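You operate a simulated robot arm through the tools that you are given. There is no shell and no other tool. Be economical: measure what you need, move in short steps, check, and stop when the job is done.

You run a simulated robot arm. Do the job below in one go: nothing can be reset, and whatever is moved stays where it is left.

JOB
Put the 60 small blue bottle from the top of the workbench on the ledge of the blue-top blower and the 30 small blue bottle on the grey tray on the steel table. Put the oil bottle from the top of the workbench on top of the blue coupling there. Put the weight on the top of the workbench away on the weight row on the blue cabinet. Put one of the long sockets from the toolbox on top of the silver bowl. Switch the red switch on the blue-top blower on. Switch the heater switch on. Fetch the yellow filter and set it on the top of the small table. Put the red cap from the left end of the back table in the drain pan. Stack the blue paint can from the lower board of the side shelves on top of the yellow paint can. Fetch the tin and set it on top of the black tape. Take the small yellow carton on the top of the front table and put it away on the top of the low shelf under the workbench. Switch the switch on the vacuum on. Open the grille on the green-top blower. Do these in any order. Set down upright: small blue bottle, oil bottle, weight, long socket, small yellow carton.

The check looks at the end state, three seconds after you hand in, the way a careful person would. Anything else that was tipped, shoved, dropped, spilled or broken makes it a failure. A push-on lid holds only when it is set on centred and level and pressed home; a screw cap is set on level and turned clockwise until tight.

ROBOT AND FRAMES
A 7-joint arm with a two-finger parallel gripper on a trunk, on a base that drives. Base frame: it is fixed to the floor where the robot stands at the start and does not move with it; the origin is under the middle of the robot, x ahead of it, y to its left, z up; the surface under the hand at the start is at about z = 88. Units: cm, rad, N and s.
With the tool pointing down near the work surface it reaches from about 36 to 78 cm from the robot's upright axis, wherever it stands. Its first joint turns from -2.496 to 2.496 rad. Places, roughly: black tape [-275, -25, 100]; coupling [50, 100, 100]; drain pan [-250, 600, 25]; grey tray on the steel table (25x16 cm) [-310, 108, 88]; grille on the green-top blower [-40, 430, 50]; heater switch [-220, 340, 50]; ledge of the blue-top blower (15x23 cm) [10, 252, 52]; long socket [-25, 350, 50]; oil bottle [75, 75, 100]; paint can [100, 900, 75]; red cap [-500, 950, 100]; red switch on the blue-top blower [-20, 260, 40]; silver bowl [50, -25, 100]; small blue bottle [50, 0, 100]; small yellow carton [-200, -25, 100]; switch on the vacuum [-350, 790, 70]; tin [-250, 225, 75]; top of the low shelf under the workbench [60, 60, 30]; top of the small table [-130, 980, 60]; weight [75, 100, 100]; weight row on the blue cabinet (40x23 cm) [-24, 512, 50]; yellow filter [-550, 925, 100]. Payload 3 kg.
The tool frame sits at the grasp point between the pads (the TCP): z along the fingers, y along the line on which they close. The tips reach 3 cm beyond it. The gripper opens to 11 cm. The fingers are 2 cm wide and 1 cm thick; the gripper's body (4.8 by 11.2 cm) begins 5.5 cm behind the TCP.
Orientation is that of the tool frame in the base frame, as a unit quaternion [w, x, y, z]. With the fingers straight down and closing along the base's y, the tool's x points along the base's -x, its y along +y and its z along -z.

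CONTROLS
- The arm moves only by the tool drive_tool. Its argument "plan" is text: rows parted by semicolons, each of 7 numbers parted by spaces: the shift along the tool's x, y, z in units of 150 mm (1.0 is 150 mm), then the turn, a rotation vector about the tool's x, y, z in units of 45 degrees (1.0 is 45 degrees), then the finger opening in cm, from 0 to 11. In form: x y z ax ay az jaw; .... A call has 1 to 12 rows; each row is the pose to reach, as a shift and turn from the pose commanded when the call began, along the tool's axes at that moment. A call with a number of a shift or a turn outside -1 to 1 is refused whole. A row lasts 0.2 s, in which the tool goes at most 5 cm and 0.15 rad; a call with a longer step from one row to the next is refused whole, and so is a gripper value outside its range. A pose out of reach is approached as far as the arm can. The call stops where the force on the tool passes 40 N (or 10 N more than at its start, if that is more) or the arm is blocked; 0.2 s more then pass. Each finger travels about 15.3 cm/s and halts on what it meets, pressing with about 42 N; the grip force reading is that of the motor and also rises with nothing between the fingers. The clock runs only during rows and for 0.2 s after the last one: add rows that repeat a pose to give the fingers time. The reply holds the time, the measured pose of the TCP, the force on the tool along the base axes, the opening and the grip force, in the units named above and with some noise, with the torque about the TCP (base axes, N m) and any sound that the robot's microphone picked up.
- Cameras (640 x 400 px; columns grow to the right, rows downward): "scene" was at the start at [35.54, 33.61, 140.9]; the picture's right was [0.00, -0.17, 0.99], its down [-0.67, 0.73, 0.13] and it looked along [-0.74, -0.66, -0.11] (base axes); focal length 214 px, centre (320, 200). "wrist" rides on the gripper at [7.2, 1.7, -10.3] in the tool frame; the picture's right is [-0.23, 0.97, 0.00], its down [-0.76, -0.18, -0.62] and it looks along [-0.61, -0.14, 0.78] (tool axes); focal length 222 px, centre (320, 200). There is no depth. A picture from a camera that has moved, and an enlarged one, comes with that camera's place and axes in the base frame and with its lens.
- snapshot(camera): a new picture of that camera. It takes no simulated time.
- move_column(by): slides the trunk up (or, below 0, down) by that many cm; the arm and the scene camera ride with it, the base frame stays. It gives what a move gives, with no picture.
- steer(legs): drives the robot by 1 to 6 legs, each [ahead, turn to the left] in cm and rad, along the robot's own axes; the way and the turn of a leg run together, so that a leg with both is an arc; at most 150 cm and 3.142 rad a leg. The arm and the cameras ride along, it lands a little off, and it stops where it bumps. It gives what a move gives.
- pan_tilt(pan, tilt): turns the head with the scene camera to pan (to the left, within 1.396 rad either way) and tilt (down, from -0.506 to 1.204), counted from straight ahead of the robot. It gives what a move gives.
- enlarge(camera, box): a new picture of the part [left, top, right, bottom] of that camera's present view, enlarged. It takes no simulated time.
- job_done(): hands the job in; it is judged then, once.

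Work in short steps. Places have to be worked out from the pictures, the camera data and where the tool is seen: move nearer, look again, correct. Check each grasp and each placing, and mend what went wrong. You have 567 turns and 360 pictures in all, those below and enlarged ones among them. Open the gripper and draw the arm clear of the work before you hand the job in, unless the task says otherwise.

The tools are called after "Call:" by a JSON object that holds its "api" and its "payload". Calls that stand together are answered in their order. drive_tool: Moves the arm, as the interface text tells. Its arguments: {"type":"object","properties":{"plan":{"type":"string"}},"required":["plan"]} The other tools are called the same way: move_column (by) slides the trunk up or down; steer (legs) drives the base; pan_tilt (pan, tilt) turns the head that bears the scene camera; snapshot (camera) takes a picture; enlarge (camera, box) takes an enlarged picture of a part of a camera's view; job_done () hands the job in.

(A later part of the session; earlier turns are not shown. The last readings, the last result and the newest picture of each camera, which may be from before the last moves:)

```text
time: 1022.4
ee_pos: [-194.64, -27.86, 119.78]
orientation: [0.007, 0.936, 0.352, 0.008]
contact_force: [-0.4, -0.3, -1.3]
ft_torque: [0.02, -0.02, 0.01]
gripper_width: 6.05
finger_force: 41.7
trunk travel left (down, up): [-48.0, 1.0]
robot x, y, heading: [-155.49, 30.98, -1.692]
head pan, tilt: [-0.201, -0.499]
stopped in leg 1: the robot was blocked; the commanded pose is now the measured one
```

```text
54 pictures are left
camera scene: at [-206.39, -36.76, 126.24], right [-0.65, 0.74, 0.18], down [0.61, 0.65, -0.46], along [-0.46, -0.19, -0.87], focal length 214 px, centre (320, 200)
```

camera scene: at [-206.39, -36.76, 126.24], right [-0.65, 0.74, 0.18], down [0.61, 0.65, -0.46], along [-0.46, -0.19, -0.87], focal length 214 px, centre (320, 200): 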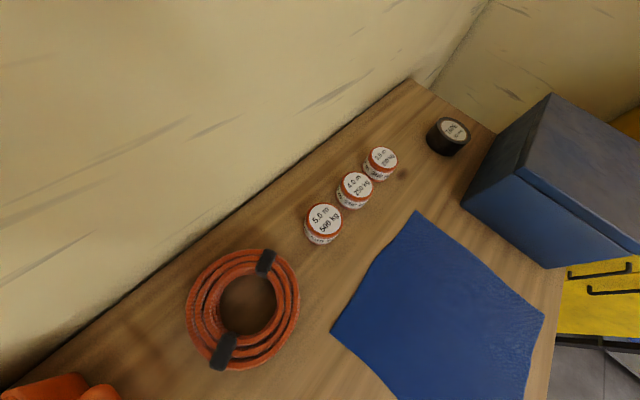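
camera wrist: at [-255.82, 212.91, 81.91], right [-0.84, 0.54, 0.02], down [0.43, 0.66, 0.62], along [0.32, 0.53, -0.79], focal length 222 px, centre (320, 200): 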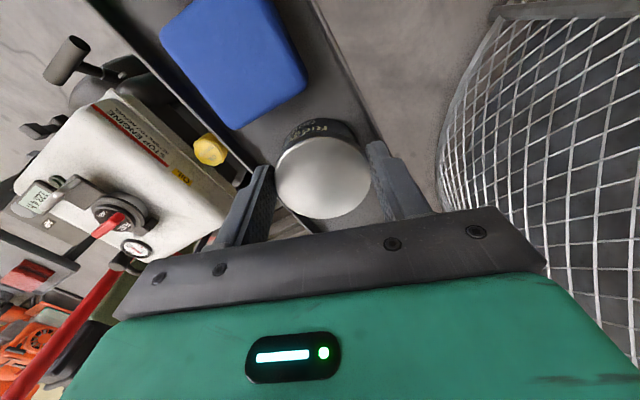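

The table's front edge is at y≈1.5 and the black tape roll is at about (-265,-33). I back off a bit, turn west in short steps and drive to x≈-263.

Call:
{"api": "steer", "payload": {"legs": [[-14, 0], [0, -0.75], [0, -0.7]]}}

Call:
{"api": "steer", "payload": {"legs": [[107, 0]]}}

Call:
{"api": "steer", "payload": {"legs": [[0, 0.8], [0, 0.75]]}}

Call:
{"api": "snapshot", "payload": {"camera": "scene"}}

```text
time: 1028.0
ee_pos: [-215.98, 74.77, 119.55]
orientation: [-0.019, 0.929, -0.369, -0.013]
contact_force: [-0.5, 0.0, -1.2]
ft_torque: [-0.02, -0.04, 0.01]
gripper_width: 6.11
finger_force: 41.9
trunk travel left (down, up): [-48.0, 1.0]
robot x, y, heading: [-153.48, 38.24, -3.099]
head pan, tilt: [-0.201, -0.499]
stopped in leg 3: the robot was blocked; the commanded pose is now the measured one
```

```text
time: 1032.2
ee_pos: [-297.87, 73.93, 119.42]
orientation: [-0.019, 0.924, -0.381, -0.004]
contact_force: [7.8, -0.5, -0.2]
ft_torque: [0.03, 0.14, 0.22]
gripper_width: 6.08
finger_force: 41.6
trunk travel left (down, up): [-48.0, 1.0]
robot x, y, heading: [-237.24, 35.8, -3.129]
head pan, tilt: [-0.201, -0.499]
stopped in leg 1: the force on the tool passed its limit at 112 N (the readings are from after the stop); the commanded pose is now the measured one
```

```text
time: 1033.0
ee_pos: [-298.0, 72.82, 119.55]
orientation: [-0.023, 0.927, -0.375, 0.001]
contact_force: [23.6, -8.4, 6.8]
ft_torque: [-0.05, 0.79, 0.93]
gripper_width: 6.08
finger_force: 41.9
trunk travel left (down, up): [-48.0, 1.0]
robot x, y, heading: [-237.28, 35.42, -3.104]
head pan, tilt: [-0.201, -0.499]
stopped in leg 1: the force on the tool passed its limit at 66 N (the readings are from after the stop); the commanded pose is now the measured one
```

```text
53 pictures are left
camera scene: at [-307.61, 83.94, 126.43], right [0.68, 0.69, 0.24], down [0.71, -0.52, -0.48], along [-0.21, 0.49, -0.84], focal length 214 px, centre (320, 200)
```

scene: 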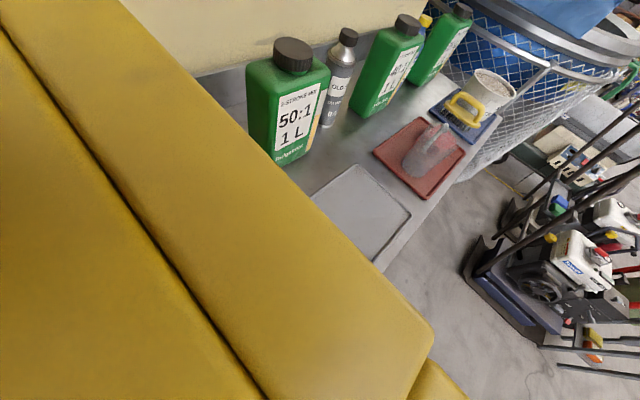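

The hand met the tall yellow cabinet. I back off 15 cm and retract the arm before turning to the table.

Call:
{"api": "steer", "payload": {"legs": [[-15, 0]]}}

Call:
{"api": "drive_tool", "payload": {"plan": "0.3 0 0 0 0 0 4; 0.6 0 0 0 0 0 4; 0.9 0.1 0 0 0 0 4; 1 0.25 0 0 0 0 4"}}

Call:
{"api": "drive_tool", "payload": {"plan": "0.2 0.1 0 0 0 0 4; 0.4 0.2 0 0 0 0 4; 0.6 0.3 0 0 0 0 4"}}

Call:
{"api": "steer", "payload": {"legs": [[0, 0.8], [0, 0.74]]}}

Call:
{"api": "snapshot", "payload": {"camera": "wrist"}}

```text
time: 1034.4
ee_pos: [-283.34, 73.36, 119.42]
orientation: [-0.022, 0.927, -0.375, 0.0]
contact_force: [0.0, 0.1, -0.2]
ft_torque: [-0.01, -0.03, -0.02]
gripper_width: 6.08
finger_force: 42.1
trunk travel left (down, up): [-48.0, 1.0]
robot x, y, heading: [-222.24, 36.16, -3.101]
head pan, tilt: [-0.201, -0.499]
```

```text
time: 1035.4
ee_pos: [-275.29, 60.38, 119.09]
orientation: [-0.022, 0.927, -0.375, -0.001]
contact_force: [-0.2, 0.1, -0.9]
ft_torque: [-0.04, 0.0, -0.01]
gripper_width: 6.08
finger_force: 41.4
trunk travel left (down, up): [-48.0, 1.0]
robot x, y, heading: [-221.92, 36.22, -3.099]
head pan, tilt: [-0.201, -0.499]
```

```text
time: 1036.2
ee_pos: [-271.75, 50.65, 118.75]
orientation: [-0.022, 0.927, -0.374, 0.0]
contact_force: [0.9, 0.7, -0.6]
ft_torque: [-0.03, -0.01, 0.02]
gripper_width: 6.07
finger_force: 42.5
trunk travel left (down, up): [-48.0, 1.0]
robot x, y, heading: [-222.36, 36.04, -3.103]
head pan, tilt: [-0.201, -0.499]
```

```text
time: 1040.6
ee_pos: [-241.58, -12.39, 118.89]
orientation: [-0.017, 0.939, 0.344, -0.013]
contact_force: [-0.2, 0.5, -1.7]
ft_torque: [0.02, -0.02, 0.02]
gripper_width: 6.11
finger_force: 42.0
trunk travel left (down, up): [-48.0, 1.0]
robot x, y, heading: [-227.79, 35.84, -1.598]
head pan, tilt: [-0.201, -0.499]
stopped in leg 2: the robot was blocked; the commanded pose is now the measured one
```

```text
52 pictures are left
camera wrist: at [-234.62, -9.21, 129.1], right [0.45, -0.89, -0.04], down [-0.67, -0.37, 0.64], along [-0.58, -0.27, -0.77], focal length 222 px, centre (320, 200)
```

wrist: 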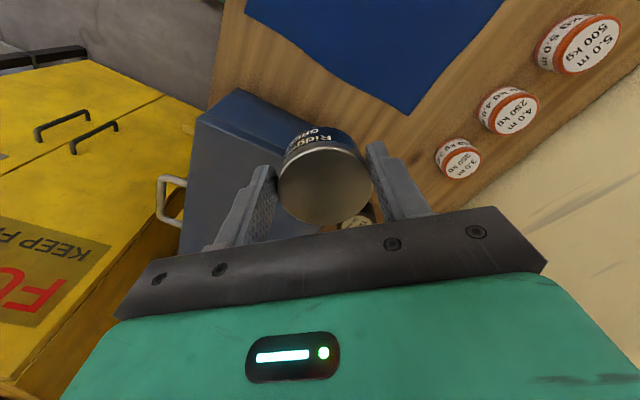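

The base must be ~20 cm further west for the tape. I shift by an angled reverse and return.

Call:
{"api": "steer", "payload": {"legs": [[0, 0.5], [-42, 0], [0, -0.5], [33, 0]]}}

Call:
{"api": "pan_tilt", "payload": {"pan": 0, "tilt": -0.1}}

Call:
{"api": "snapshot", "payload": {"camera": "scene"}}

```text
time: 1047.9
ee_pos: [-261.68, -7.94, 118.78]
orientation: [-0.017, 0.938, 0.345, -0.013]
contact_force: [0.3, 0.2, -1.1]
ft_torque: [0.01, -0.04, 0.01]
gripper_width: 6.12
finger_force: 42.3
trunk travel left (down, up): [-48.0, 1.0]
robot x, y, heading: [-248.27, 40.52, -1.596]
head pan, tilt: [-0.201, -0.499]
```

```text
time: 1048.8
ee_pos: [-261.64, -7.95, 118.88]
orientation: [-0.016, 0.938, 0.345, -0.014]
contact_force: [-1.0, 0.4, -1.4]
ft_torque: [0.01, -0.01, -0.03]
gripper_width: 6.08
finger_force: 42.1
trunk travel left (down, up): [-48.0, 1.0]
robot x, y, heading: [-247.86, 40.53, -1.59]
head pan, tilt: [0.0, -0.099]
```

```text
51 pictures are left
camera scene: at [-270.14, -15.78, 123.53], right [-0.65, 0.76, 0.04], down [0.75, 0.65, -0.11], along [-0.11, -0.04, -0.99], focal length 214 px, centre (320, 200)
```

scene: 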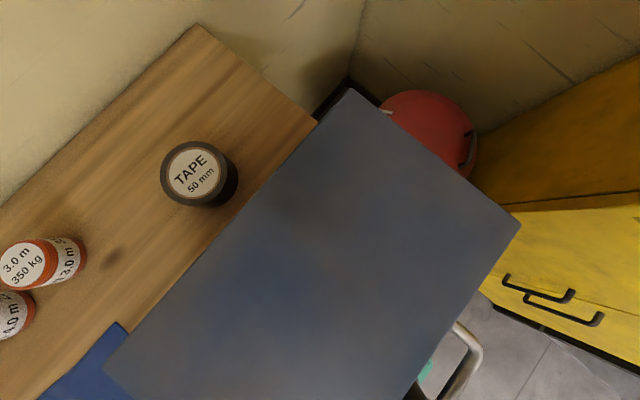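

The TAPE roll is at (-265.1,-33.3), top z≈93, behind a blue box (top z≈104). I advance 6 cm and move the tin over it.

Call:
{"api": "steer", "payload": {"legs": [[6, 0]]}}

Call:
{"api": "drive_tool", "payload": {"plan": "-0.25 0.21 0 -0.012 0.005 0 4; -0.49 0.42 0 -0.025 0.01 0 4; -0.74 0.63 0 -0.04 0.015 0 4; -0.98 0.82 0 -0.051 0.019 0 4"}}

Call:
{"api": "pan_tilt", "payload": {"pan": 0, "tilt": 0.3}}

Call:
{"api": "snapshot", "payload": {"camera": "scene"}}

Call:
{"api": "snapshot", "payload": {"camera": "wrist"}}

```text
time: 1049.7
ee_pos: [-261.83, -14.02, 118.96]
orientation: [-0.018, 0.938, 0.345, -0.014]
contact_force: [0.2, 0.6, -1.3]
ft_torque: [0.03, 0.02, 0.0]
gripper_width: 6.05
finger_force: 41.6
trunk travel left (down, up): [-48.0, 1.0]
robot x, y, heading: [-247.73, 34.06, -1.596]
head pan, tilt: [0.0, -0.099]
```

```text
time: 1050.7
ee_pos: [-265.23, -33.4, 119.95]
orientation: [0.014, 0.938, 0.346, 0.001]
contact_force: [-2.0, -1.5, -8.8]
ft_torque: [0.19, -0.26, -0.02]
gripper_width: 6.07
finger_force: 42.0
trunk travel left (down, up): [-48.0, 1.0]
robot x, y, heading: [-248.0, 34.63, -1.595]
head pan, tilt: [0.0, -0.099]
```

```text
time: 1051.6
ee_pos: [-265.0, -33.26, 120.52]
orientation: [0.019, 0.939, 0.344, 0.0]
contact_force: [-0.1, -0.6, -0.7]
ft_torque: [0.0, 0.01, 0.03]
gripper_width: 6.08
finger_force: 41.9
trunk travel left (down, up): [-48.0, 1.0]
robot x, y, heading: [-248.29, 34.6, -1.593]
head pan, tilt: [0.0, 0.3]
```

```text
50 pictures are left
camera scene: at [-270.93, -38.58, 124.5], right [-0.65, 0.76, -0.03], down [0.72, 0.63, 0.28], along [0.24, 0.16, -0.96], focal length 214 px, centre (320, 200)
```

scene: 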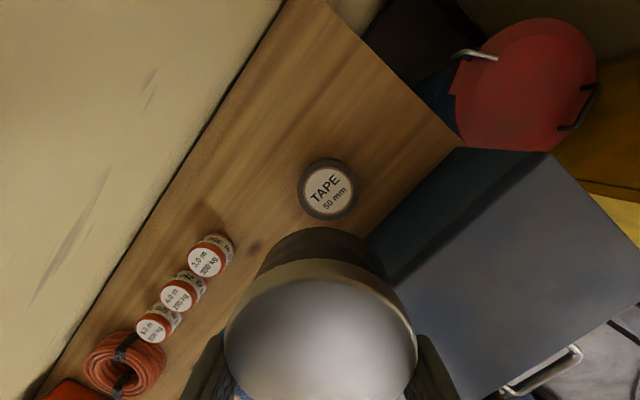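

```text
49 pictures are left
camera wrist: at [-258.55, -29.45, 130.94], right [0.46, -0.89, 0.04], down [-0.7, -0.34, 0.63], along [-0.54, -0.31, -0.78], focal length 222 px, centre (320, 200)
```

wrist: 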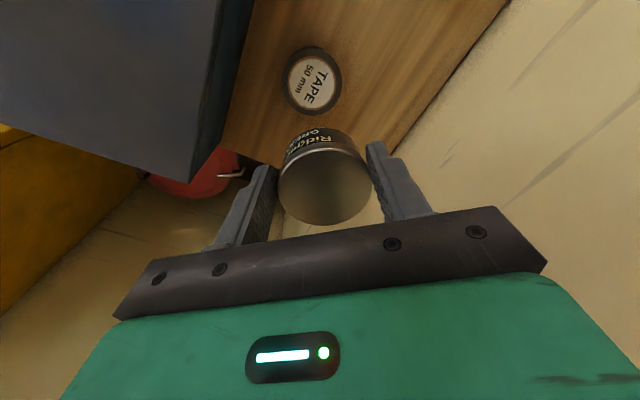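

Tape and tin are aligned. I level the hand and lower by trunk, then finely to contact.

Call:
{"api": "drive_tool", "payload": {"plan": "0 0 0 0.023 0.008 0 4; 0 0 0 0.046 0.017 0 4"}}

Call:
{"api": "move_column", "payload": {"by": -18}}

Call:
{"api": "snapshot", "payload": {"camera": "wrist"}}

```text
time: 1052.2
ee_pos: [-265.06, -32.96, 118.65]
orientation: [-0.019, 0.938, 0.345, -0.001]
contact_force: [-0.7, 0.1, -0.9]
ft_torque: [0.01, -0.02, 0.04]
gripper_width: 6.1
finger_force: 41.5
trunk travel left (down, up): [-48.0, 1.0]
robot x, y, heading: [-248.03, 34.51, -1.595]
head pan, tilt: [0.0, 0.3]
```

```text
time: 1054.2
ee_pos: [-265.15, -32.96, 100.65]
orientation: [-0.019, 0.938, 0.345, 0.0]
contact_force: [-0.7, -0.3, -1.9]
ft_torque: [-0.01, 0.01, 0.0]
gripper_width: 6.12
finger_force: 41.8
trunk travel left (down, up): [-30.0, 19.0]
robot x, y, heading: [-247.8, 34.47, -1.597]
head pan, tilt: [0.0, 0.3]
```

```text
48 pictures are left
camera wrist: at [-258.35, -29.93, 111.06], right [0.46, -0.89, -0.04], down [-0.69, -0.38, 0.62], along [-0.56, -0.26, -0.78], focal length 222 px, centre (320, 200)
```

wrist: 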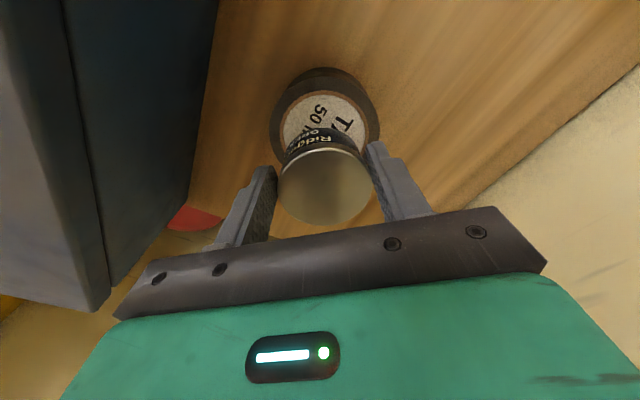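

Call:
{"api": "drive_tool", "payload": {"plan": "0.034 0.011 0.05 -0.023 -0.008 0 4; 0.034 0.011 0.1 -0.023 -0.008 0 4; 0.034 0.011 0.14 -0.023 -0.008 0 4; 0.034 0.011 0.18 -0.023 -0.008 0 4; 0.034 0.011 0.215 -0.023 -0.008 0 4; 0.034 0.011 0.25 -0.023 -0.008 0 4; 0.034 0.011 0.285 -0.023 -0.008 0 4; 0.034 0.011 0.32 -0.023 -0.008 0 4; 0.034 0.011 0.355 -0.023 -0.008 0 4; 0.034 0.011 0.39 -0.023 -0.008 0 4"}}

Call:
{"api": "snapshot", "payload": {"camera": "wrist"}}

```text
time: 1055.4
ee_pos: [-264.72, -32.66, 97.88]
orientation: [-0.008, 0.938, 0.345, -0.002]
contact_force: [-0.8, 3.3, 17.9]
ft_torque: [-0.08, 0.31, -0.07]
gripper_width: 6.1
finger_force: 41.9
trunk travel left (down, up): [-30.0, 19.0]
robot x, y, heading: [-248.06, 34.66, -1.595]
head pan, tilt: [0.0, 0.3]
stopped in row 5: the force on the tool passed its limit at 41 N (the readings are from after the stop); the commanded pose is now the measured one
```

```text
47 pictures are left
camera wrist: at [-257.97, -29.3, 108.34], right [0.46, -0.89, -0.02], down [-0.69, -0.37, 0.62], along [-0.56, -0.27, -0.78], focal length 222 px, centre (320, 200)
```

wrist: 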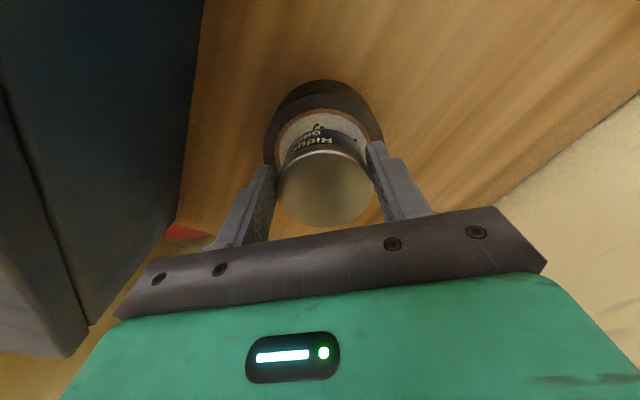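

Seated on the tape roll. I release and rise with the trunk.

Call:
{"api": "drive_tool", "payload": {"plan": "0 0 -0.006 0 0 0 6; 0 0 -0.006 0 0 0 7.5; 0 0 -0.006 0 0 0 8; 0 0 -0.006 0 0 0 8; 0 0 -0.2 0 0 0 8; 0 0 -0.5 0 0 0 8; 0 0 -0.8 0 0 0 8"}}

Call:
{"api": "move_column", "payload": {"by": 18}}

Call:
{"api": "snapshot", "payload": {"camera": "wrist"}}

```text
time: 1057.0
ee_pos: [-264.56, -32.92, 109.69]
orientation: [-0.012, 0.939, 0.345, -0.001]
contact_force: [-0.1, 0.1, 0.4]
ft_torque: [0.02, 0.02, 0.0]
gripper_width: 8.02
finger_force: 0.0
trunk travel left (down, up): [-30.0, 19.0]
robot x, y, heading: [-247.97, 34.41, -1.596]
head pan, tilt: [0.0, 0.3]
```

```text
time: 1059.0
ee_pos: [-264.56, -32.95, 127.52]
orientation: [-0.01, 0.939, 0.343, -0.001]
contact_force: [0.4, 0.2, 0.5]
ft_torque: [-0.01, 0.03, -0.03]
gripper_width: 7.97
finger_force: 0.1
trunk travel left (down, up): [-48.0, 1.0]
robot x, y, heading: [-248.01, 34.27, -1.596]
head pan, tilt: [0.0, 0.3]
```

```text
46 pictures are left
camera wrist: at [-257.91, -29.66, 138.05], right [0.46, -0.89, -0.02], down [-0.69, -0.37, 0.62], along [-0.56, -0.27, -0.78], focal length 222 px, centre (320, 200)
```

wrist: 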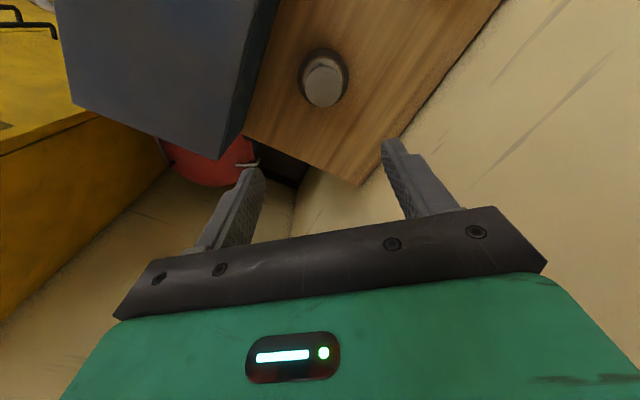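

The tin stands on the tape. Now the small yellow carton: I shift the base east to x≈-207 by an angled reverse.

Call:
{"api": "steer", "payload": {"legs": [[-25, 0], [0, -0.7], [-58, 0], [0, 0.7], [58, 0]]}}

Call:
{"api": "pan_tilt", "payload": {"pan": 0.5, "tilt": 0.2}}

Call:
{"api": "snapshot", "payload": {"camera": "scene"}}

```text
time: 1070.5
ee_pos: [-225.06, -22.58, 127.67]
orientation: [-0.009, 0.936, 0.352, -0.001]
contact_force: [-0.2, -0.4, -0.3]
ft_torque: [0.01, 0.04, 0.01]
gripper_width: 8.0
finger_force: 0.0
trunk travel left (down, up): [-48.0, 1.0]
robot x, y, heading: [-209.5, 45.2, -1.58]
head pan, tilt: [0.0, 0.3]
```

```text
time: 1071.4
ee_pos: [-224.93, -22.58, 127.74]
orientation: [-0.01, 0.936, 0.352, -0.001]
contact_force: [0.1, 0.1, -0.3]
ft_torque: [-0.01, 0.01, 0.02]
gripper_width: 8.03
finger_force: 0.0
trunk travel left (down, up): [-48.0, 1.0]
robot x, y, heading: [-209.24, 45.06, -1.585]
head pan, tilt: [0.499, 0.201]
```

```text
45 pictures are left
camera scene: at [-228.49, -32.13, 132.56], right [-0.58, 0.67, -0.46], down [0.68, 0.71, 0.18], along [0.45, -0.21, -0.87], focal length 214 px, centre (320, 200)
```

scene: 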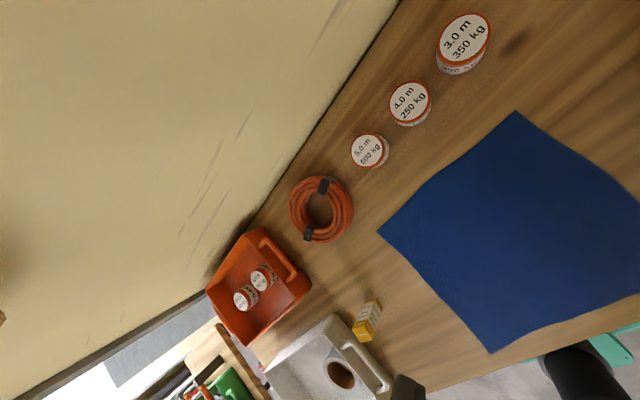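

The small yellow carton is at about (-196,-16.5), beside the white toolbox. I move the hand over and lower for a closer look.

Call:
{"api": "drive_tool", "payload": {"plan": "0.22 0.12 0 0 0 0 8; 0.44 0.24 0 0 0 0 8; 0.66 0.37 0 0 0 0 8; 0.86 0.49 0 0 0 0 8"}}

Call:
{"api": "drive_tool", "payload": {"plan": "0.22 0.12 0 0 0 0 8; 0.44 0.24 0 0 0 0 8; 0.66 0.37 0 0 0 0 8; 0.86 0.49 0 0 0 0 8"}}

Call:
{"api": "move_column", "payload": {"by": -15}}

Call:
{"api": "pan_tilt", "payload": {"pan": 0, "tilt": 0.3}}

Call:
{"api": "snapshot", "payload": {"camera": "scene"}}

Call:
{"api": "snapshot", "payload": {"camera": "wrist"}}

```text
time: 1072.4
ee_pos: [-210.57, -19.63, 127.68]
orientation: [-0.009, 0.936, 0.352, -0.002]
contact_force: [-0.7, -1.1, -0.3]
ft_torque: [-0.02, -0.02, -0.03]
gripper_width: 8.0
finger_force: 0.1
trunk travel left (down, up): [-48.0, 1.0]
robot x, y, heading: [-209.15, 44.98, -1.583]
head pan, tilt: [0.499, 0.201]
```

```text
time: 1073.4
ee_pos: [-196.0, -16.61, 127.56]
orientation: [-0.009, 0.936, 0.352, 0.0]
contact_force: [0.6, -0.2, 0.2]
ft_torque: [-0.01, -0.02, -0.03]
gripper_width: 7.99
finger_force: 0.1
trunk travel left (down, up): [-48.0, 1.0]
robot x, y, heading: [-209.66, 44.97, -1.588]
head pan, tilt: [0.499, 0.201]
```

```text
time: 1075.2
ee_pos: [-196.06, -16.5, 112.66]
orientation: [-0.01, 0.936, 0.352, 0.0]
contact_force: [0.1, 0.9, 0.0]
ft_torque: [0.03, 0.01, 0.0]
gripper_width: 8.01
finger_force: 0.1
trunk travel left (down, up): [-33.0, 16.0]
robot x, y, heading: [-209.61, 45.03, -1.581]
head pan, tilt: [0.499, 0.201]
```

```text
time: 1076.1
ee_pos: [-196.1, -16.43, 112.64]
orientation: [-0.01, 0.936, 0.351, -0.001]
contact_force: [0.4, 0.0, -0.6]
ft_torque: [-0.02, -0.02, 0.01]
gripper_width: 8.0
finger_force: 0.1
trunk travel left (down, up): [-33.0, 16.0]
robot x, y, heading: [-209.12, 44.87, -1.587]
head pan, tilt: [0.0, 0.3]
```

```text
44 pictures are left
camera scene: at [-201.81, -22.13, 116.4], right [-0.66, 0.75, 0.02], down [0.72, 0.62, 0.3], along [0.21, 0.21, -0.95], focal length 214 px, centre (320, 200)
```

scene: 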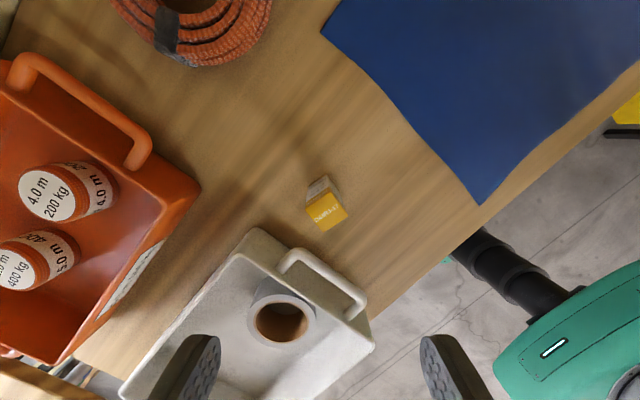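

```text
43 pictures are left
camera wrist: at [-189.42, -13.15, 123.01], right [0.47, -0.88, -0.02], down [-0.68, -0.38, 0.62], along [-0.56, -0.28, -0.78], focal length 222 px, centre (320, 200)
```

wrist: 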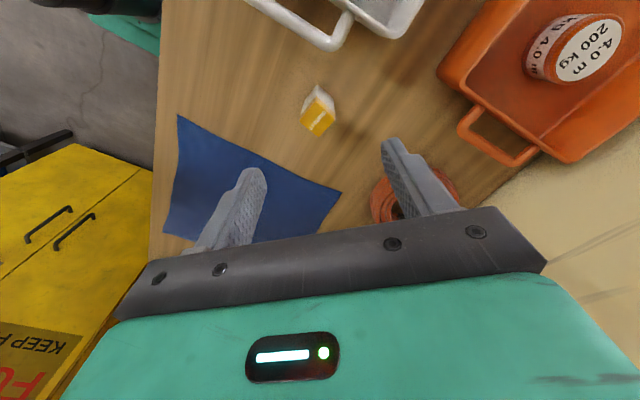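

The carton stands upright at (-197.1,-16.5), ~2.7 cm square, top z≈97, turned ~30°. I rotate the hand 30° ccw to match, open 5 cm, and descend.

Call:
{"api": "drive_tool", "payload": {"plan": "-0.02 -0.01 0.2 0 0 -0.165 5; -0.04 -0.02 0.4 0 0 -0.33 5; -0.055 -0.039 0.6 0 0 -0.5 5; -0.055 -0.039 0.8 0 0 -0.656 5"}}

Call:
{"api": "snapshot", "payload": {"camera": "wrist"}}

```text
time: 1077.1
ee_pos: [-197.13, -16.37, 100.59]
orientation: [-0.009, 0.815, 0.579, 0.001]
contact_force: [0.0, 1.3, 0.3]
ft_torque: [-0.01, -0.02, -0.03]
gripper_width: 5.01
finger_force: 0.1
trunk travel left (down, up): [-33.0, 16.0]
robot x, y, heading: [-209.16, 45.09, -1.584]
head pan, tilt: [0.0, 0.3]
```

```text
42 pictures are left
camera wrist: at [-192.93, -10.16, 111.16], right [0.85, -0.53, -0.02], down [-0.41, -0.67, 0.62], along [-0.34, -0.51, -0.79], focal length 222 px, centre (320, 200)
```

wrist: 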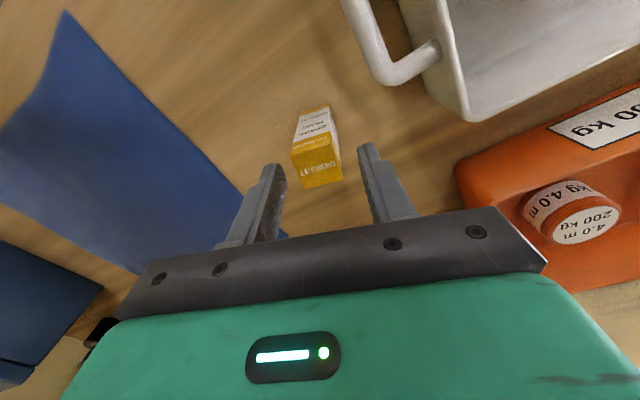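

Call:
{"api": "drive_tool", "payload": {"plan": "0 0 0.15 0 0 0 5; 0 0 0.3 0 0 0 5; 0 0 0.4 0 0 0 5; 0 0 0.4 0 0 0 3; 0 0 0.4 0 0 0 1.5; 0 0 0.4 0 0 0 1.5"}}

Call:
{"api": "drive_tool", "payload": {"plan": "0 0 -0.2 0 0 0 1.5; 0 0 -0.5 0 0 0 1.5; 0 0 -0.8 0 0 0 1.5; 0 0 -1 0 0 0 1.5"}}

Call:
{"api": "snapshot", "payload": {"camera": "wrist"}}

```text
time: 1078.5
ee_pos: [-197.27, -16.3, 94.6]
orientation: [-0.01, 0.816, 0.578, 0.002]
contact_force: [0.1, -0.5, 0.7]
ft_torque: [0.04, -0.04, -0.02]
gripper_width: 2.94
finger_force: 42.3
trunk travel left (down, up): [-33.0, 16.0]
robot x, y, heading: [-209.58, 44.87, -1.585]
head pan, tilt: [0.0, 0.3]
```

```text
time: 1079.5
ee_pos: [-197.15, -16.52, 109.53]
orientation: [-0.01, 0.815, 0.579, 0.001]
contact_force: [0.0, 1.0, -0.7]
ft_torque: [0.0, -0.04, 0.0]
gripper_width: 2.97
finger_force: 42.3
trunk travel left (down, up): [-33.0, 16.0]
robot x, y, heading: [-209.06, 45.35, -1.586]
head pan, tilt: [0.0, 0.3]
```

```text
41 pictures are left
camera wrist: at [-193.03, -10.39, 120.1], right [0.84, -0.54, -0.02], down [-0.41, -0.67, 0.62], along [-0.34, -0.51, -0.79], focal length 222 px, centre (320, 200)
```

wrist: 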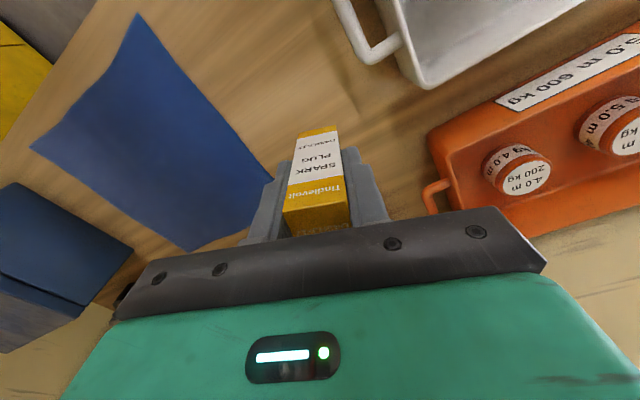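

Carton ("SPARK PLUG") held. The low shelf lies under the bench, so I'll need a tilted hand there: I set the carton back on the table, tilt the hand 40° outward around it, and regrip.

Call:
{"api": "drive_tool", "payload": {"plan": "0 0 0.3 0 0 0 1.5; 0 0 0.6 0 0 0 1.5; 0 0 0.85 0 0 0 1.5; 0 0 0.95 0 0 0 1.5; 0 0 0.98 0 0 0 1.5; 0 0 1 0 0 0 1.5"}}

Call:
{"api": "drive_tool", "payload": {"plan": "0 0 -0.005 0 0 0 3.5; 0 0 -0.005 0 0 0 5; 0 0 -0.005 0 0 0 5; 0 0 -0.02 0 -0.17 0 5; 0 0 -0.02 0 -0.34 0 5; 0 0 -0.02 0 -0.51 0 5; 0 0 -0.02 0 -0.68 0 5; 0 0 -0.02 0 -0.85 0 5"}}

Call:
{"api": "snapshot", "payload": {"camera": "wrist"}}

```text
time: 1080.9
ee_pos: [-197.23, -16.41, 94.74]
orientation: [-0.01, 0.816, 0.578, 0.002]
contact_force: [-0.2, 0.5, -1.4]
ft_torque: [-0.02, -0.01, -0.01]
gripper_width: 2.93
finger_force: 41.6
trunk travel left (down, up): [-33.0, 16.0]
robot x, y, heading: [-209.31, 45.45, -1.583]
head pan, tilt: [0.0, 0.3]
```

```text
time: 1082.7
ee_pos: [-197.23, -16.45, 94.81]
orientation: [0.18, 0.771, 0.55, -0.267]
contact_force: [-0.1, -0.4, 0.4]
ft_torque: [0.0, 0.05, 0.0]
gripper_width: 5.04
finger_force: 0.0
trunk travel left (down, up): [-33.0, 16.0]
robot x, y, heading: [-209.08, 44.75, -1.585]
head pan, tilt: [0.0, 0.3]
```

```text
40 pictures are left
camera wrist: at [-191.68, -5.49, 98.72], right [0.86, -0.49, 0.12], down [-0.23, -0.16, 0.96], along [-0.45, -0.86, -0.25], focal length 222 px, centre (320, 200)
```

wrist: 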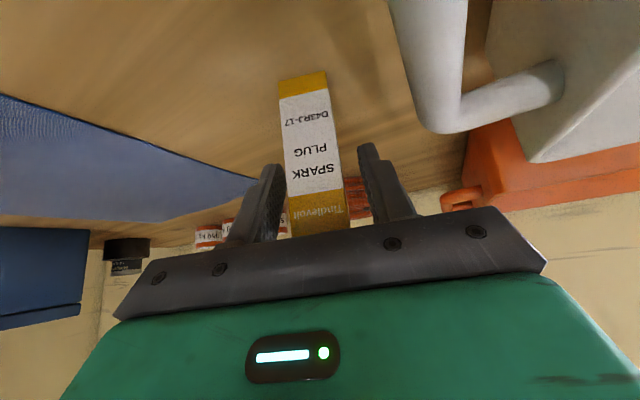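

The carton stands and the pitched fingers straddle it. I close and lift.

Call:
{"api": "drive_tool", "payload": {"plan": "0 0 0 0 0 0 3.5; 0 0 0 0 0 0 1.5; 0 0 0 0 0 0 1.5; 0 0 0 0 0 0 1.5"}}

Call:
{"api": "move_column", "payload": {"by": 16}}

Call:
{"api": "steer", "payload": {"legs": [[-30, 0], [0, 0.8], [0, 0.75]]}}

Call:
{"api": "snapshot", "payload": {"camera": "wrist"}}

```text
time: 1083.7
ee_pos: [-197.26, -16.36, 94.88]
orientation: [0.18, 0.771, 0.55, -0.266]
contact_force: [-0.8, -0.1, 0.3]
ft_torque: [-0.06, 0.02, -0.03]
gripper_width: 2.94
finger_force: 41.9
trunk travel left (down, up): [-33.0, 16.0]
robot x, y, heading: [-209.25, 45.07, -1.587]
head pan, tilt: [0.0, 0.3]
```

```text
time: 1085.5
ee_pos: [-197.21, -16.41, 110.91]
orientation: [0.18, 0.771, 0.55, -0.266]
contact_force: [-0.6, 0.3, -0.4]
ft_torque: [0.02, 0.03, -0.03]
gripper_width: 2.95
finger_force: 42.0
trunk travel left (down, up): [-49.0, 0.0]
robot x, y, heading: [-209.04, 45.18, -1.581]
head pan, tilt: [0.0, 0.3]
```

```text
time: 1092.0
ee_pos: [-146.39, 85.75, 111.09]
orientation: [0.313, 0.174, 0.931, -0.065]
contact_force: [0.0, 0.3, -1.4]
ft_torque: [0.04, 0.0, 0.01]
gripper_width: 2.93
finger_force: 41.8
trunk travel left (down, up): [-49.0, 0.0]
robot x, y, heading: [-208.35, 69.08, -0.035]
head pan, tilt: [0.0, 0.3]
stopped in leg 3: the robot was blocked; the commanded pose is now the measured one
```

```text
39 pictures are left
camera wrist: at [-156.94, 91.83, 114.82], right [0.52, 0.84, 0.13], down [0.15, -0.24, 0.96], along [0.84, -0.48, -0.25], focal length 222 px, centre (320, 200)
```

wrist: 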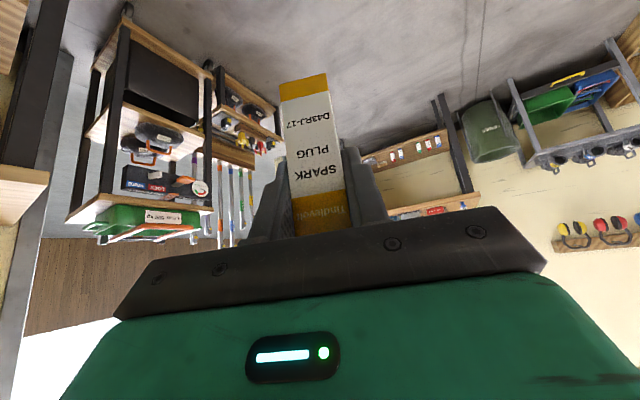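

Carton held upright in the pitched hand. I drive east to x≈-45 so that the hand is still in front of the bench edge.

Call:
{"api": "steer", "payload": {"legs": [[120, 0], [40, 0]]}}

Call:
{"api": "move_column", "payload": {"by": -40}}

Call:
{"api": "pan_tilt", "payload": {"pan": 0, "tilt": 0}}

Call:
{"api": "snapshot", "payload": {"camera": "scene"}}

```text
time: 1100.2
ee_pos: [14.93, 80.74, 111.04]
orientation: [0.314, 0.174, 0.931, -0.066]
contact_force: [-0.8, -0.4, -0.9]
ft_torque: [0.03, -0.03, -0.02]
gripper_width: 2.93
finger_force: 42.0
trunk travel left (down, up): [-49.0, 0.0]
robot x, y, heading: [-47.48, 64.34, -0.034]
head pan, tilt: [0.0, 0.3]
```

```text
time: 1104.1
ee_pos: [14.87, 80.87, 71.0]
orientation: [0.315, 0.173, 0.931, -0.066]
contact_force: [0.1, -0.6, -0.5]
ft_torque: [-0.01, -0.01, -0.03]
gripper_width: 2.96
finger_force: 42.0
trunk travel left (down, up): [-9.0, 40.0]
robot x, y, heading: [-47.19, 64.12, -0.03]
head pan, tilt: [0.0, 0.3]
```

```text
time: 1104.9
ee_pos: [14.83, 80.86, 70.94]
orientation: [0.314, 0.173, 0.931, -0.066]
contact_force: [0.4, 0.1, 0.1]
ft_torque: [-0.01, -0.03, -0.03]
gripper_width: 2.92
finger_force: 41.9
trunk travel left (down, up): [-9.0, 40.0]
robot x, y, heading: [-47.35, 64.03, -0.033]
head pan, tilt: [0.0, 0.0]
```

```text
38 pictures are left
camera scene: at [21.22, 78.62, 81.03], right [-0.36, -0.93, 0.01], down [-0.74, 0.28, -0.61], along [0.56, -0.23, -0.79], focal length 214 px, centre (320, 200)
```

scene: 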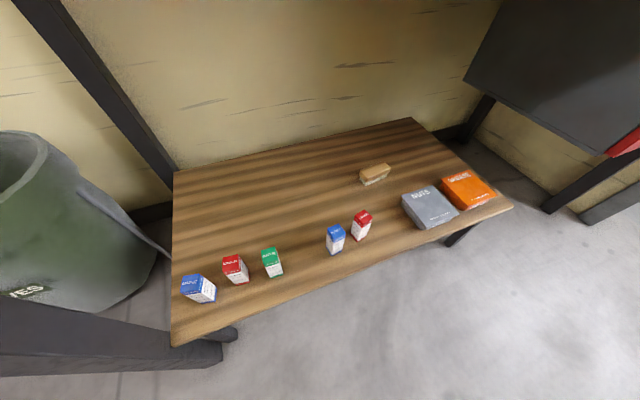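

I can see the slot in the carton row at about (40,73.7) on the low shelf. I lower the hand in front of the shelf and align in y.

Call:
{"api": "drive_tool", "payload": {"plan": "0.15 0 0.2 0 0 0 1.5; 0.3 0 0.4 0 0 0 1.5; 0.45 0 0.6 0 0 0 1.5; 0.605 0 0.794 0 0 0 1.5"}}

Call:
{"api": "drive_tool", "payload": {"plan": "0.08 -0.11 0.15 0 0 0 1.5; 0.16 -0.22 0.3 0 0 0 1.5; 0.24 -0.33 0.45 0 0 0 1.5; 0.31 -0.447 0.6 0 0 0 1.5"}}

Call:
{"api": "snapshot", "payload": {"camera": "scene"}}

```text
time: 1105.9
ee_pos: [14.64, 80.48, 55.85]
orientation: [0.314, 0.173, 0.931, -0.066]
contact_force: [-0.4, 0.4, 0.3]
ft_torque: [0.01, 0.03, -0.01]
gripper_width: 2.95
finger_force: 41.7
trunk travel left (down, up): [-9.0, 40.0]
robot x, y, heading: [-47.17, 64.35, -0.026]
head pan, tilt: [0.0, 0.0]
```

```text
time: 1106.9
ee_pos: [14.05, 73.65, 46.27]
orientation: [0.315, 0.172, 0.931, -0.065]
contact_force: [0.5, 0.8, -1.0]
ft_torque: [-0.01, 0.03, 0.02]
gripper_width: 2.94
finger_force: 42.2
trunk travel left (down, up): [-9.0, 40.0]
robot x, y, heading: [-47.29, 63.91, -0.033]
head pan, tilt: [0.0, 0.0]
```

```text
37 pictures are left
camera scene: at [20.36, 71.29, 56.29], right [-0.36, -0.93, 0.01], down [-0.74, 0.28, -0.61], along [0.56, -0.23, -0.79], focal length 214 px, centre (320, 200)
```

scene: 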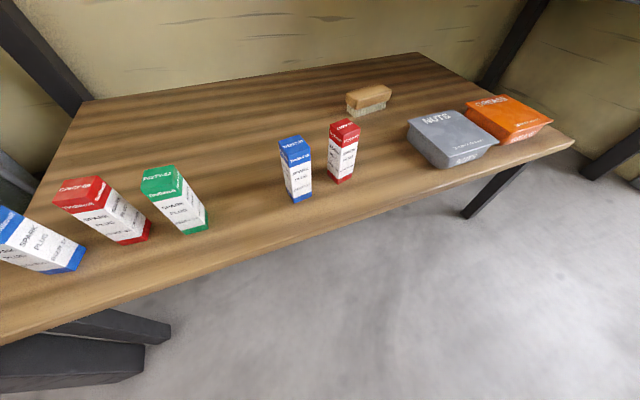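

The shelf top is z≈30 and the slot centre (40,73.7). I lower 7.5 cm, then drive forward in two steps.

Call:
{"api": "move_column", "payload": {"by": -7.3}}

Call:
{"api": "drive_tool", "payload": {"plan": "0.017 0.056 -0.015 0 0 0 1.5"}}

Call:
{"api": "steer", "payload": {"legs": [[19, 0]]}}

Call:
{"api": "snapshot", "payload": {"camera": "scene"}}

Call:
{"api": "snapshot", "payload": {"camera": "wrist"}}

```text
time: 1108.0
ee_pos: [14.0, 73.69, 38.99]
orientation: [0.314, 0.173, 0.931, -0.066]
contact_force: [-0.3, -0.4, -0.2]
ft_torque: [-0.01, -0.01, -0.01]
gripper_width: 2.95
finger_force: 41.3
trunk travel left (down, up): [-1.7, 47.3]
robot x, y, heading: [-47.54, 64.34, -0.032]
head pan, tilt: [0.0, 0.0]
```

```text
time: 1108.4
ee_pos: [14.04, 74.51, 38.89]
orientation: [0.315, 0.172, 0.931, -0.065]
contact_force: [0.2, 0.0, -0.7]
ft_torque: [-0.01, 0.05, -0.02]
gripper_width: 2.94
finger_force: 42.1
trunk travel left (down, up): [-1.7, 47.3]
robot x, y, heading: [-47.22, 64.39, -0.031]
head pan, tilt: [0.0, 0.0]
```

```text
time: 1109.9
ee_pos: [33.03, 73.88, 38.77]
orientation: [0.314, 0.173, 0.931, -0.065]
contact_force: [-0.2, 0.4, -0.9]
ft_torque: [0.01, 0.04, 0.0]
gripper_width: 2.95
finger_force: 41.8
trunk travel left (down, up): [-1.7, 47.3]
robot x, y, heading: [-28.43, 63.84, -0.033]
head pan, tilt: [0.0, 0.0]
```

```text
36 pictures are left
camera scene: at [39.39, 71.64, 48.94], right [-0.36, -0.93, 0.01], down [-0.74, 0.28, -0.61], along [0.56, -0.23, -0.79], focal length 214 px, centre (320, 200)
```

scene: 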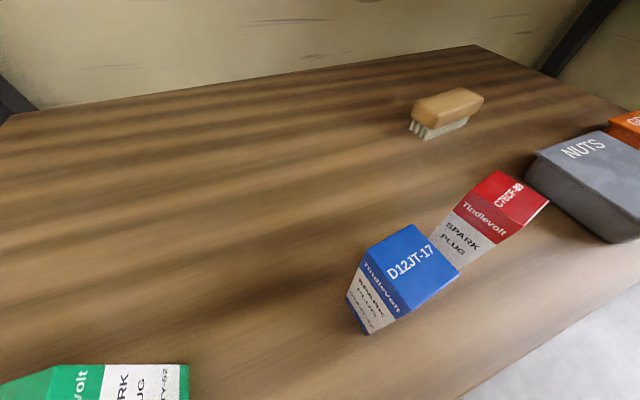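

```text
35 pictures are left
camera wrist: at [22.47, 79.97, 42.76], right [0.52, 0.84, 0.13], down [0.15, -0.24, 0.96], along [0.84, -0.48, -0.25], focal length 222 px, centre (320, 200)
```

wrist: 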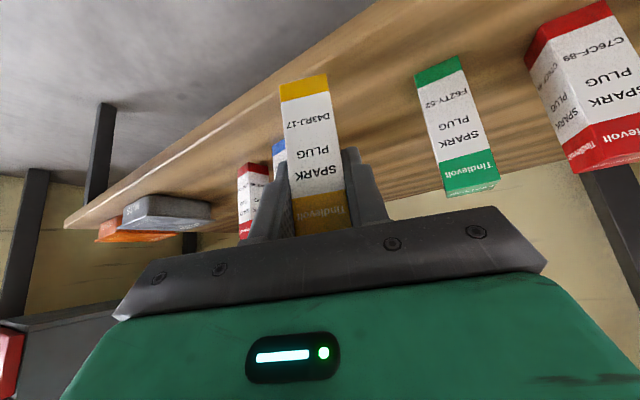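

Well aligned between the neighbours. I advance 6.5 cm more and lower to contact.

Call:
{"api": "steer", "payload": {"legs": [[6.5, 0]]}}

Call:
{"api": "drive_tool", "payload": {"plan": "0.03 0 0.04 0 0 0 1.5; 0.055 0 0.072 0 0 0 1.5; 0.075 0 0.098 0 0 0 1.5; 0.09 0 0.118 0 0 0 1.5; 0.105 0 0.138 0 0 0 1.5; 0.12 0 0.158 0 0 0 1.5"}}

Call:
{"api": "snapshot", "payload": {"camera": "wrist"}}

```text
time: 1110.9
ee_pos: [39.58, 73.71, 38.82]
orientation: [0.315, 0.173, 0.931, -0.066]
contact_force: [0.2, 0.0, -0.3]
ft_torque: [-0.01, 0.03, 0.03]
gripper_width: 2.94
finger_force: 42.0
trunk travel left (down, up): [-1.7, 47.3]
robot x, y, heading: [-21.86, 63.4, -0.03]
head pan, tilt: [0.0, 0.0]
```

```text
time: 1112.1
ee_pos: [39.63, 73.83, 36.81]
orientation: [0.317, 0.172, 0.93, -0.065]
contact_force: [-7.1, -0.7, 23.2]
ft_torque: [0.27, 0.36, 0.05]
gripper_width: 2.94
finger_force: 41.6
trunk travel left (down, up): [-1.7, 47.3]
robot x, y, heading: [-21.57, 63.35, -0.034]
head pan, tilt: [0.0, 0.0]
stopped in row 6: the force on the tool passed its limit at 44 N (the readings are from after the stop); the commanded pose is now the measured one
```

```text
34 pictures are left
camera wrist: at [29.0, 79.82, 40.6], right [0.52, 0.84, 0.13], down [0.14, -0.23, 0.96], along [0.84, -0.48, -0.24], focal length 222 px, centre (320, 200)
```

wrist: 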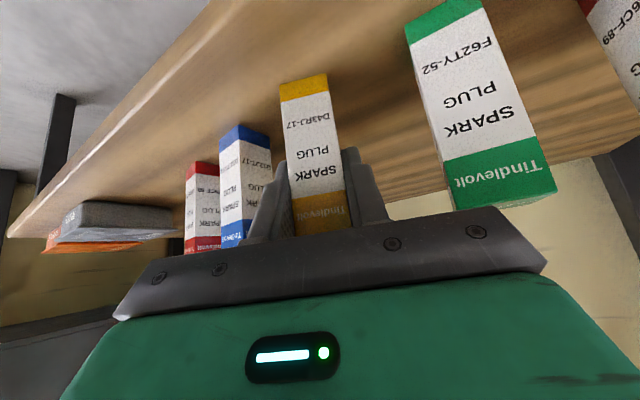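

It stands on the shelf. I release, withdraw along the tool axis and back out.

Call:
{"api": "drive_tool", "payload": {"plan": "-0.004 0 -0.006 0 0 0 2.9; -0.004 0 -0.006 0 0 0 4; -0.004 0 -0.006 0 0 0 4.6; -0.004 0 -0.006 0 0 0 4.6; 0.05 0 -0.2 0 0 0 4.6; 0.15 0 -0.45 0 0 0 4.6; 0.25 0 -0.7 0 0 0 4.6"}}

Call:
{"api": "steer", "payload": {"legs": [[-20, 0]]}}

Call:
{"api": "snapshot", "payload": {"camera": "scene"}}

```text
time: 1113.7
ee_pos: [30.81, 77.42, 42.69]
orientation: [0.316, 0.173, 0.931, -0.065]
contact_force: [0.2, -0.1, 0.6]
ft_torque: [0.01, 0.02, 0.01]
gripper_width: 4.61
finger_force: 0.0
trunk travel left (down, up): [-1.7, 47.3]
robot x, y, heading: [-21.78, 63.42, -0.033]
head pan, tilt: [0.0, 0.0]
```

```text
time: 1115.3
ee_pos: [10.91, 78.0, 42.65]
orientation: [0.315, 0.173, 0.931, -0.066]
contact_force: [-0.3, -0.4, 0.1]
ft_torque: [-0.02, -0.03, -0.01]
gripper_width: 4.59
finger_force: 0.0
trunk travel left (down, up): [-1.7, 47.3]
robot x, y, heading: [-41.92, 64.03, -0.029]
head pan, tilt: [0.0, 0.0]
```

```text
33 pictures are left
camera scene: at [17.19, 75.68, 52.75], right [-0.36, -0.93, 0.01], down [-0.74, 0.28, -0.61], along [0.57, -0.23, -0.79], focal length 214 px, centre (320, 200)
```

scene: 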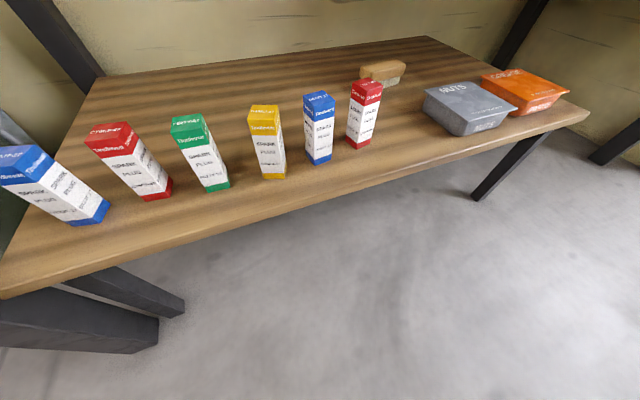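

The yellow carton stands in its row. Last task: the 30 bottle at the bench front (~(41,32)). I raise, level the hand, and reposition.

Call:
{"api": "drive_tool", "payload": {"plan": "0.1 0 -0.1 0 0.165 0 8; 0.2 0 -0.2 0 0.33 0 8; 0.3 0 -0.3 0 0.5 0 8; 0.4 0 -0.4 0 0.66 0 8; 0.4 0 -0.5 0 0.834 0 8"}}

Call:
{"api": "move_column", "payload": {"by": 40}}

Call:
{"api": "move_column", "payload": {"by": 7}}

Call:
{"api": "drive_tool", "payload": {"plan": "0 0 -0.3 0 0 0 8; 0 0 -0.6 0 0 0 8; 0 0 -0.9 0 0 0 8"}}

Call:
{"api": "steer", "payload": {"legs": [[0, -0.6], [30, 0]]}}

Call:
{"api": "pan_tilt", "payload": {"pan": 0, "tilt": -0.3}}

Call:
{"api": "snapshot", "payload": {"camera": "scene"}}

```text
time: 1116.5
ee_pos: [2.16, 81.45, 44.96]
orientation: [-0.001, 0.184, 0.983, -0.007]
contact_force: [-0.3, 0.5, -0.3]
ft_torque: [-0.01, -0.01, -0.01]
gripper_width: 8.0
finger_force: 0.1
trunk travel left (down, up): [-1.7, 47.3]
robot x, y, heading: [-41.58, 64.18, -0.029]
head pan, tilt: [0.0, 0.0]
```

```text
time: 1120.3
ee_pos: [2.22, 81.28, 84.92]
orientation: [0.0, 0.184, 0.983, -0.007]
contact_force: [-0.6, -0.6, 0.4]
ft_torque: [0.02, 0.03, 0.0]
gripper_width: 8.02
finger_force: 0.0
trunk travel left (down, up): [-41.7, 7.3]
robot x, y, heading: [-41.74, 63.87, -0.033]
head pan, tilt: [0.0, 0.0]
```

```text
time: 1121.4
ee_pos: [2.2, 81.32, 91.92]
orientation: [-0.001, 0.184, 0.983, -0.007]
contact_force: [-0.1, 0.6, 0.1]
ft_torque: [-0.01, 0.02, 0.01]
gripper_width: 8.03
finger_force: 0.1
trunk travel left (down, up): [-48.7, 0.3]
robot x, y, heading: [-41.92, 64.12, -0.029]
head pan, tilt: [0.0, 0.0]
```

```text
time: 1122.2
ee_pos: [2.39, 81.41, 105.45]
orientation: [0.0, 0.185, 0.983, -0.006]
contact_force: [-0.3, -0.6, -0.1]
ft_torque: [-0.02, 0.0, -0.03]
gripper_width: 7.98
finger_force: 0.1
trunk travel left (down, up): [-48.7, 0.3]
robot x, y, heading: [-41.46, 63.87, -0.026]
head pan, tilt: [0.0, 0.0]
```

```text
time: 1126.0
ee_pos: [28.36, 34.69, 105.25]
orientation: [-0.002, 0.473, 0.881, -0.006]
contact_force: [-0.2, 0.1, -0.1]
ft_torque: [0.03, -0.02, 0.01]
gripper_width: 7.99
finger_force: 0.0
trunk travel left (down, up): [-48.7, 0.3]
robot x, y, heading: [-17.26, 46.6, -0.647]
head pan, tilt: [0.0, 0.0]
```

```text
time: 1126.8
ee_pos: [28.36, 34.78, 105.44]
orientation: [-0.001, 0.473, 0.881, -0.006]
contact_force: [0.5, 0.6, 0.1]
ft_torque: [-0.04, -0.02, -0.02]
gripper_width: 8.02
finger_force: 0.0
trunk travel left (down, up): [-48.7, 0.3]
robot x, y, heading: [-17.17, 46.96, -0.654]
head pan, tilt: [0.0, -0.3]
```

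```text
32 pictures are left
camera scene: at [36.24, 23.51, 110.82], right [-0.83, -0.55, 0.01], down [-0.53, 0.79, -0.3], along [0.15, -0.25, -0.95], focal length 214 px, centre (320, 200)
```

scene: 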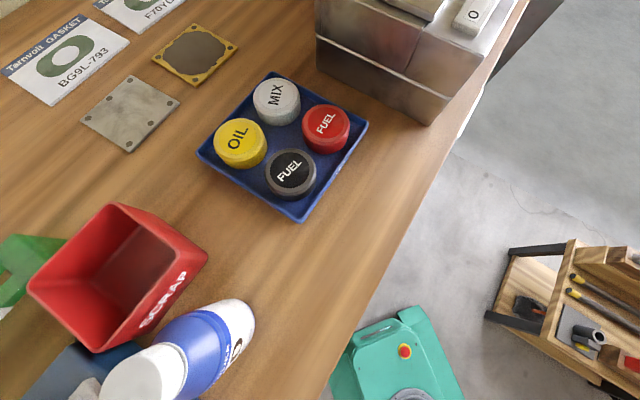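

The bottle stands at about (40,32.6). I move over it and look.

Call:
{"api": "drive_tool", "payload": {"plan": "-0.18 0.19 0 0 0 0 8; -0.36 0.38 0 0 0 0 8; -0.55 0.565 0 0 0 0 8"}}

Call:
{"api": "snapshot", "payload": {"camera": "wrist"}}

```text
time: 1127.6
ee_pos: [39.95, 32.56, 105.58]
orientation: [-0.004, 0.472, 0.881, -0.006]
contact_force: [0.6, -0.3, 0.0]
ft_torque: [0.0, 0.01, -0.01]
gripper_width: 7.98
finger_force: 0.0
trunk travel left (down, up): [-48.7, 0.3]
robot x, y, heading: [-17.18, 46.75, -0.646]
head pan, tilt: [0.0, -0.3]
```

```text
31 pictures are left
camera wrist: at [37.49, 39.65, 115.93], right [0.94, 0.35, -0.01], down [0.28, -0.73, 0.63], along [0.21, -0.59, -0.78], focal length 222 px, centre (320, 200)
```

wrist: 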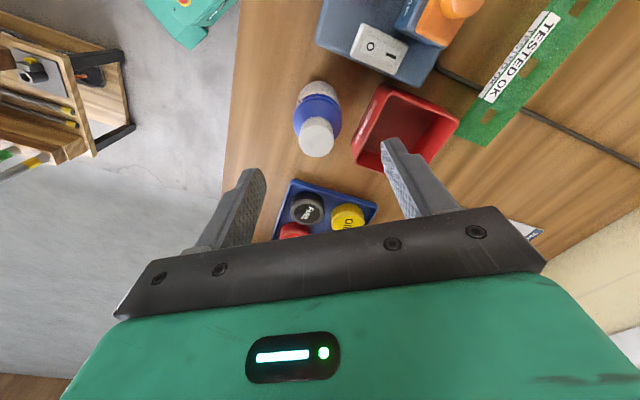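

The bottle sits between the SCRAP bin and the tester, so I turn the jaws roughly along y and narrow the opening before descending.

Call:
{"api": "drive_tool", "payload": {"plan": "0.01 0 0 0 0 -0.18 7; 0.02 -0.01 0 0 0 -0.36 6; 0.03 -0.016 0 0 0 -0.54 5.8; 0.03 -0.016 0 0 0 -0.72 5.8; 0.03 -0.016 0 0 0 -0.88 5.8"}}

Call:
{"api": "snapshot", "payload": {"camera": "wrist"}}

```text
time: 1128.8
ee_pos: [39.43, 32.86, 105.39]
orientation: [-0.004, 0.145, 0.989, -0.006]
contact_force: [0.5, -0.7, -0.7]
ft_torque: [-0.01, -0.03, 0.02]
gripper_width: 5.79
finger_force: 0.0
trunk travel left (down, up): [-48.7, 0.3]
robot x, y, heading: [-17.2, 46.6, -0.643]
head pan, tilt: [0.0, -0.3]
```

```text
30 pictures are left
camera wrist: at [33.04, 36.71, 115.85], right [0.5, 0.87, -0.01], down [0.68, -0.38, 0.62], along [0.53, -0.32, -0.79], focal length 222 px, centre (320, 200)
```

wrist: 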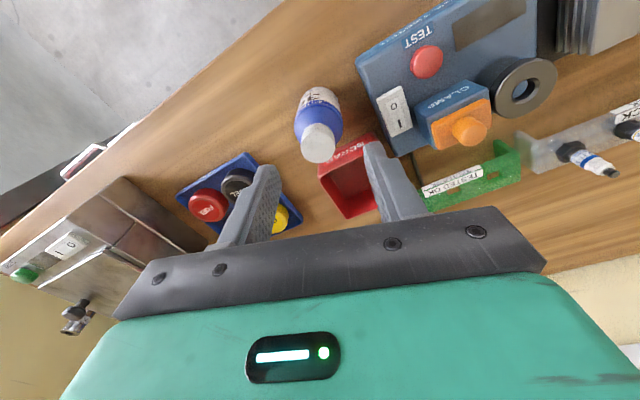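

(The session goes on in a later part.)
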